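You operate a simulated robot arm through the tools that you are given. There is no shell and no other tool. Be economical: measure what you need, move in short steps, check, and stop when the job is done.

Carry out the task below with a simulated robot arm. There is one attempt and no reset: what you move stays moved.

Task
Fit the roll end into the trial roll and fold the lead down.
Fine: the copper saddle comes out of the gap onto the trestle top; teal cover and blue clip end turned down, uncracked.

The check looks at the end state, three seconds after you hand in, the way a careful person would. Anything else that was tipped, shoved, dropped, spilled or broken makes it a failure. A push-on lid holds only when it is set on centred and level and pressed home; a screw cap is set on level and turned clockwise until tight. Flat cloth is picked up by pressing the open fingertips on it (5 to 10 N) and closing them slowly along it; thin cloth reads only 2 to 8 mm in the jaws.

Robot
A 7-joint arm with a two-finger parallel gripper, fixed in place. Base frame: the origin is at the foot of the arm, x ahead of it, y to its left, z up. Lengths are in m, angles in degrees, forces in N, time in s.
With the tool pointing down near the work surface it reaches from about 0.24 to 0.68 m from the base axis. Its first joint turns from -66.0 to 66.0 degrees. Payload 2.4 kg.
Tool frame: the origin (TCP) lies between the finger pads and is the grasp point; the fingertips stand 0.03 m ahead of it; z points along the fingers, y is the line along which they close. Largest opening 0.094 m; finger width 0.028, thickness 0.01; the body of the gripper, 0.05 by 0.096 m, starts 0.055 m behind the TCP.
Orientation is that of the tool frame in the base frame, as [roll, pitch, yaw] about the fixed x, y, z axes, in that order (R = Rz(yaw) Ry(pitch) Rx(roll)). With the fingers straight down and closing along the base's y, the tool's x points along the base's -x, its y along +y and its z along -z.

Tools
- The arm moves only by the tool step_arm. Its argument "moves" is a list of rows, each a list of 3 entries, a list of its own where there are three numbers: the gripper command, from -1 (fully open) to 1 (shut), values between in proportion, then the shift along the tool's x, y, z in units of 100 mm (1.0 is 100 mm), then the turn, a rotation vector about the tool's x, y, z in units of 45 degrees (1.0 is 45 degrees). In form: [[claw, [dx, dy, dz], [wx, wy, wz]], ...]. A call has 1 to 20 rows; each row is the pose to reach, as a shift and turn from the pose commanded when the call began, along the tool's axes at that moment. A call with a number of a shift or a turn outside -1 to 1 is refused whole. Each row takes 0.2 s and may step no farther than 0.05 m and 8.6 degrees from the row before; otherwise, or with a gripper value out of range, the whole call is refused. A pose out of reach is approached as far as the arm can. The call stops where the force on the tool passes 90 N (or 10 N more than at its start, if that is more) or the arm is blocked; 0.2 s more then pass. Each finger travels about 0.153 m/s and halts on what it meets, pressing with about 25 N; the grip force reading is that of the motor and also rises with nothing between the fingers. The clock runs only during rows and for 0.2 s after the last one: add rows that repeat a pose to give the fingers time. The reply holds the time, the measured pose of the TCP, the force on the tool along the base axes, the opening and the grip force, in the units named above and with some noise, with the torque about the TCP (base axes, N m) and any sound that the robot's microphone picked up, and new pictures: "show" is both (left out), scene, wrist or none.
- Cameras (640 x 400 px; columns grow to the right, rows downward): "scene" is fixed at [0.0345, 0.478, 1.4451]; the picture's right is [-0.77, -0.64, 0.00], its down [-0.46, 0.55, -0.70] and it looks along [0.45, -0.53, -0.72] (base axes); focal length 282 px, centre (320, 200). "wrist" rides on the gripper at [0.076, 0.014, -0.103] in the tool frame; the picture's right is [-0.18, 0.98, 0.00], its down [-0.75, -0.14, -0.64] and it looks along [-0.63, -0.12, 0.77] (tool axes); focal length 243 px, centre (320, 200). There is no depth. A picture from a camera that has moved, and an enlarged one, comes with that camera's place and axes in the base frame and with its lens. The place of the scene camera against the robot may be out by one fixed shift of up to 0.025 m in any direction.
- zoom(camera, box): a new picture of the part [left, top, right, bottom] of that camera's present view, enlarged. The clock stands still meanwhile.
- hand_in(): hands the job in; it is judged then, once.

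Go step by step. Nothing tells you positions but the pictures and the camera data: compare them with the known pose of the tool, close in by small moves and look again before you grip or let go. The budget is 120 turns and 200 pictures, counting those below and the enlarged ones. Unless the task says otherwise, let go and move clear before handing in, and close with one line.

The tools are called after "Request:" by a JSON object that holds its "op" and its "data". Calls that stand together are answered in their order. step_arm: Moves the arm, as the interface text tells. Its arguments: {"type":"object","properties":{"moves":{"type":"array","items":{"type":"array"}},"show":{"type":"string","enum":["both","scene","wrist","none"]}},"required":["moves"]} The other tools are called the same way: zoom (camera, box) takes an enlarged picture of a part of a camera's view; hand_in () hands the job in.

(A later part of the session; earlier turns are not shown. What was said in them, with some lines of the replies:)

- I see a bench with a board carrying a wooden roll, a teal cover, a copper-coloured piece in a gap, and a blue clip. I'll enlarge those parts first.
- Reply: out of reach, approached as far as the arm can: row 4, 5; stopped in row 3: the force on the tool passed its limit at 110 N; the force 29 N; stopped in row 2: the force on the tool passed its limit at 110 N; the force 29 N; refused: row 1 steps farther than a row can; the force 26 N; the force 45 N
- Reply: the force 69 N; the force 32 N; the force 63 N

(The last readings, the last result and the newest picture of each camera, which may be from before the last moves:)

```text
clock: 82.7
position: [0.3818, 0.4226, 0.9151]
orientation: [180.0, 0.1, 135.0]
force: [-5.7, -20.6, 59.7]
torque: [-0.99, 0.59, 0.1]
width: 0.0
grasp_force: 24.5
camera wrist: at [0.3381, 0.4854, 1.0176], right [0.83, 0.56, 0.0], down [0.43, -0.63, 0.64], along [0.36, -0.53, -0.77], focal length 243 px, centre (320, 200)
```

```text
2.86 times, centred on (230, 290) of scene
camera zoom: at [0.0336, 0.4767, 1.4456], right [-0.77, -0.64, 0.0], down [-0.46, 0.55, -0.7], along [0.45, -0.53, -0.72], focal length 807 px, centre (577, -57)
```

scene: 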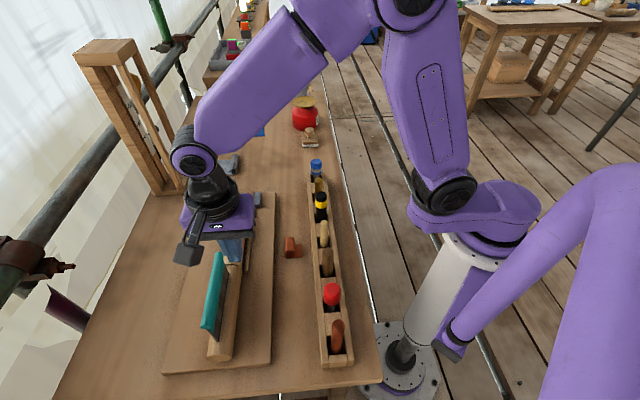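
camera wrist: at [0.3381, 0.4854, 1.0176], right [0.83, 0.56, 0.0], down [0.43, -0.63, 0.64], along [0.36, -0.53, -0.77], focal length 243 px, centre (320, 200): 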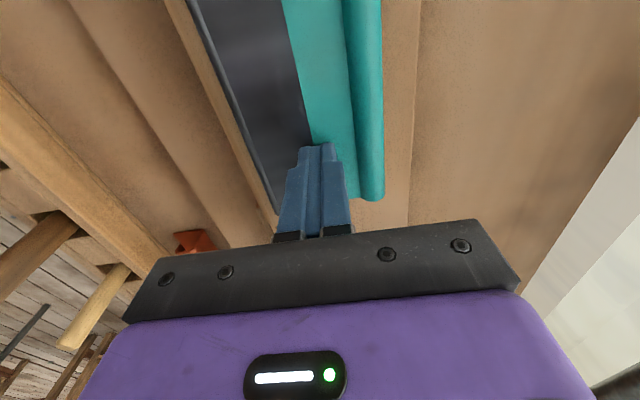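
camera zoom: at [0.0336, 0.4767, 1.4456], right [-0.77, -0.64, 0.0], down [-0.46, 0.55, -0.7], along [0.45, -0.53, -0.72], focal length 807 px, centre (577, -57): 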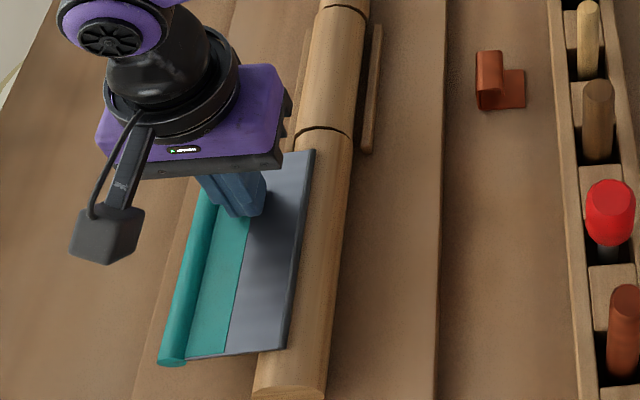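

At 60 N the cover has reached its stop. I'll back off now and check that everything stays put.

Request:
{"op": "step_arm", "data": {"moves": [[1, [0, -0.02, -0.06], [0, 0, 0]], [1, [0, -0.02, -0.3], [0, 0, 0]], [1, [0, -0.02, -0.7], [0, 0, 0]], [1, [0, -0.02, -1.0], [0, 0, 0]]], "show": "none"}}

Request:
{"op": "step_arm", "data": {"moves": [[1, [0, -0.4, -0.2], [0, 0, 0]], [1, [0, -0.8, -0.4], [0, 0, 0]], [1, [0, -1.0, -0.6], [0, 0, 0]]], "show": "both"}}

Request:
{"op": "zoom", "data": {"camera": "scene", "box": [160, 180, 310, 370]}}

Request:
{"op": "zoom", "data": {"camera": "wrist", "box": [260, 0, 500, 220]}}

```text
clock: 83.7
position: [0.3811, 0.4204, 1.0115]
orientation: [-179.9, 0.0, 134.9]
force: [0.1, 0.4, 0.0]
torque: [-0.01, 0.0, 0.02]
width: 0.0
grasp_force: 24.6
```

```text
clock: 84.5
position: [0.3097, 0.3496, 1.0688]
orientation: [180.0, -0.1, 134.9]
force: [-0.1, 1.2, -0.1]
torque: [-0.03, 0.0, -0.03]
width: 0.0
grasp_force: 24.7
camera wrist: at [0.2673, 0.4132, 1.172], right [0.83, 0.56, 0.0], down [0.43, -0.63, 0.64], along [0.36, -0.53, -0.77], focal length 243 px, centre (320, 200)
```

scene: 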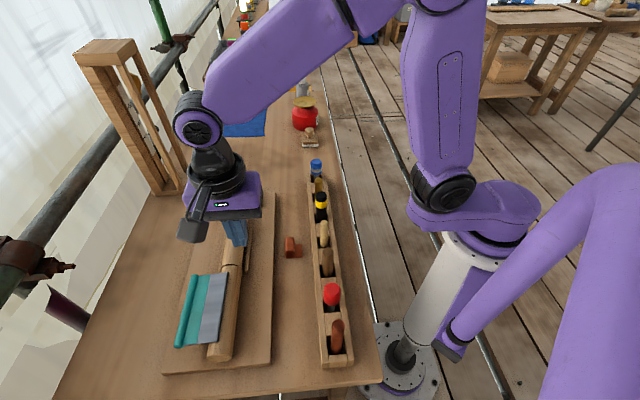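
wrist: 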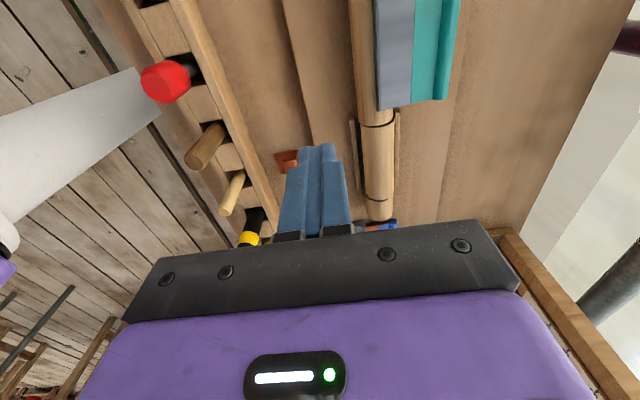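

```text
2.11 times, centred on (235, 275) of scene
camera zoom: at [0.0345, 0.478, 1.4451], right [-0.77, -0.64, 0.0], down [-0.46, 0.55, -0.7], along [0.45, -0.53, -0.72], focal length 594 px, centre (499, 42)
```

zoom: 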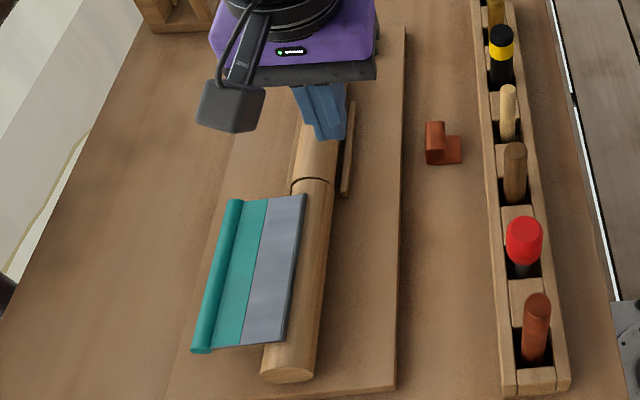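

```text
1.82 times, centred on (380, 110) of wrist
camera zoom: at [0.2673, 0.4132, 1.172], right [0.83, 0.56, 0.0], down [0.43, -0.63, 0.64], along [0.36, -0.53, -0.77], focal length 441 px, centre (211, 364)
```

zoom: 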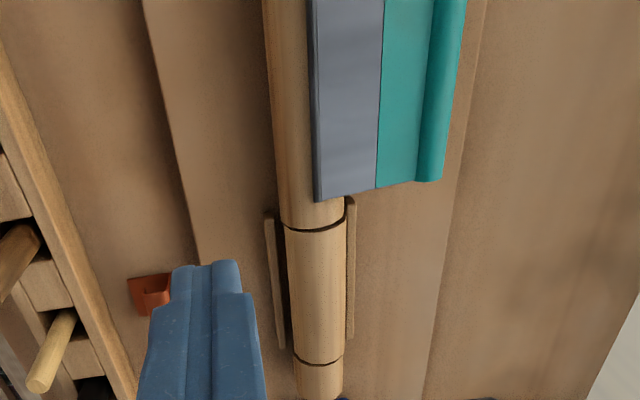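

The roll end sits flush in the gap, and the copper saddle is lying on the trestle top. The cover and clip are both folded down to their stops, no cracking sound was reported, and the arm is clear, so I'm handing in.

Request:
{"op": "hand_in", "data": {}}

```text
The job is handed in.
```

I handed the job in with the roll end flush in the trial roll and the copper saddle out of the gap, lying on the trestle top. The teal cover and blue clip end are turned down with no cracks that I could see, though each took about 60–65 N at its stop.
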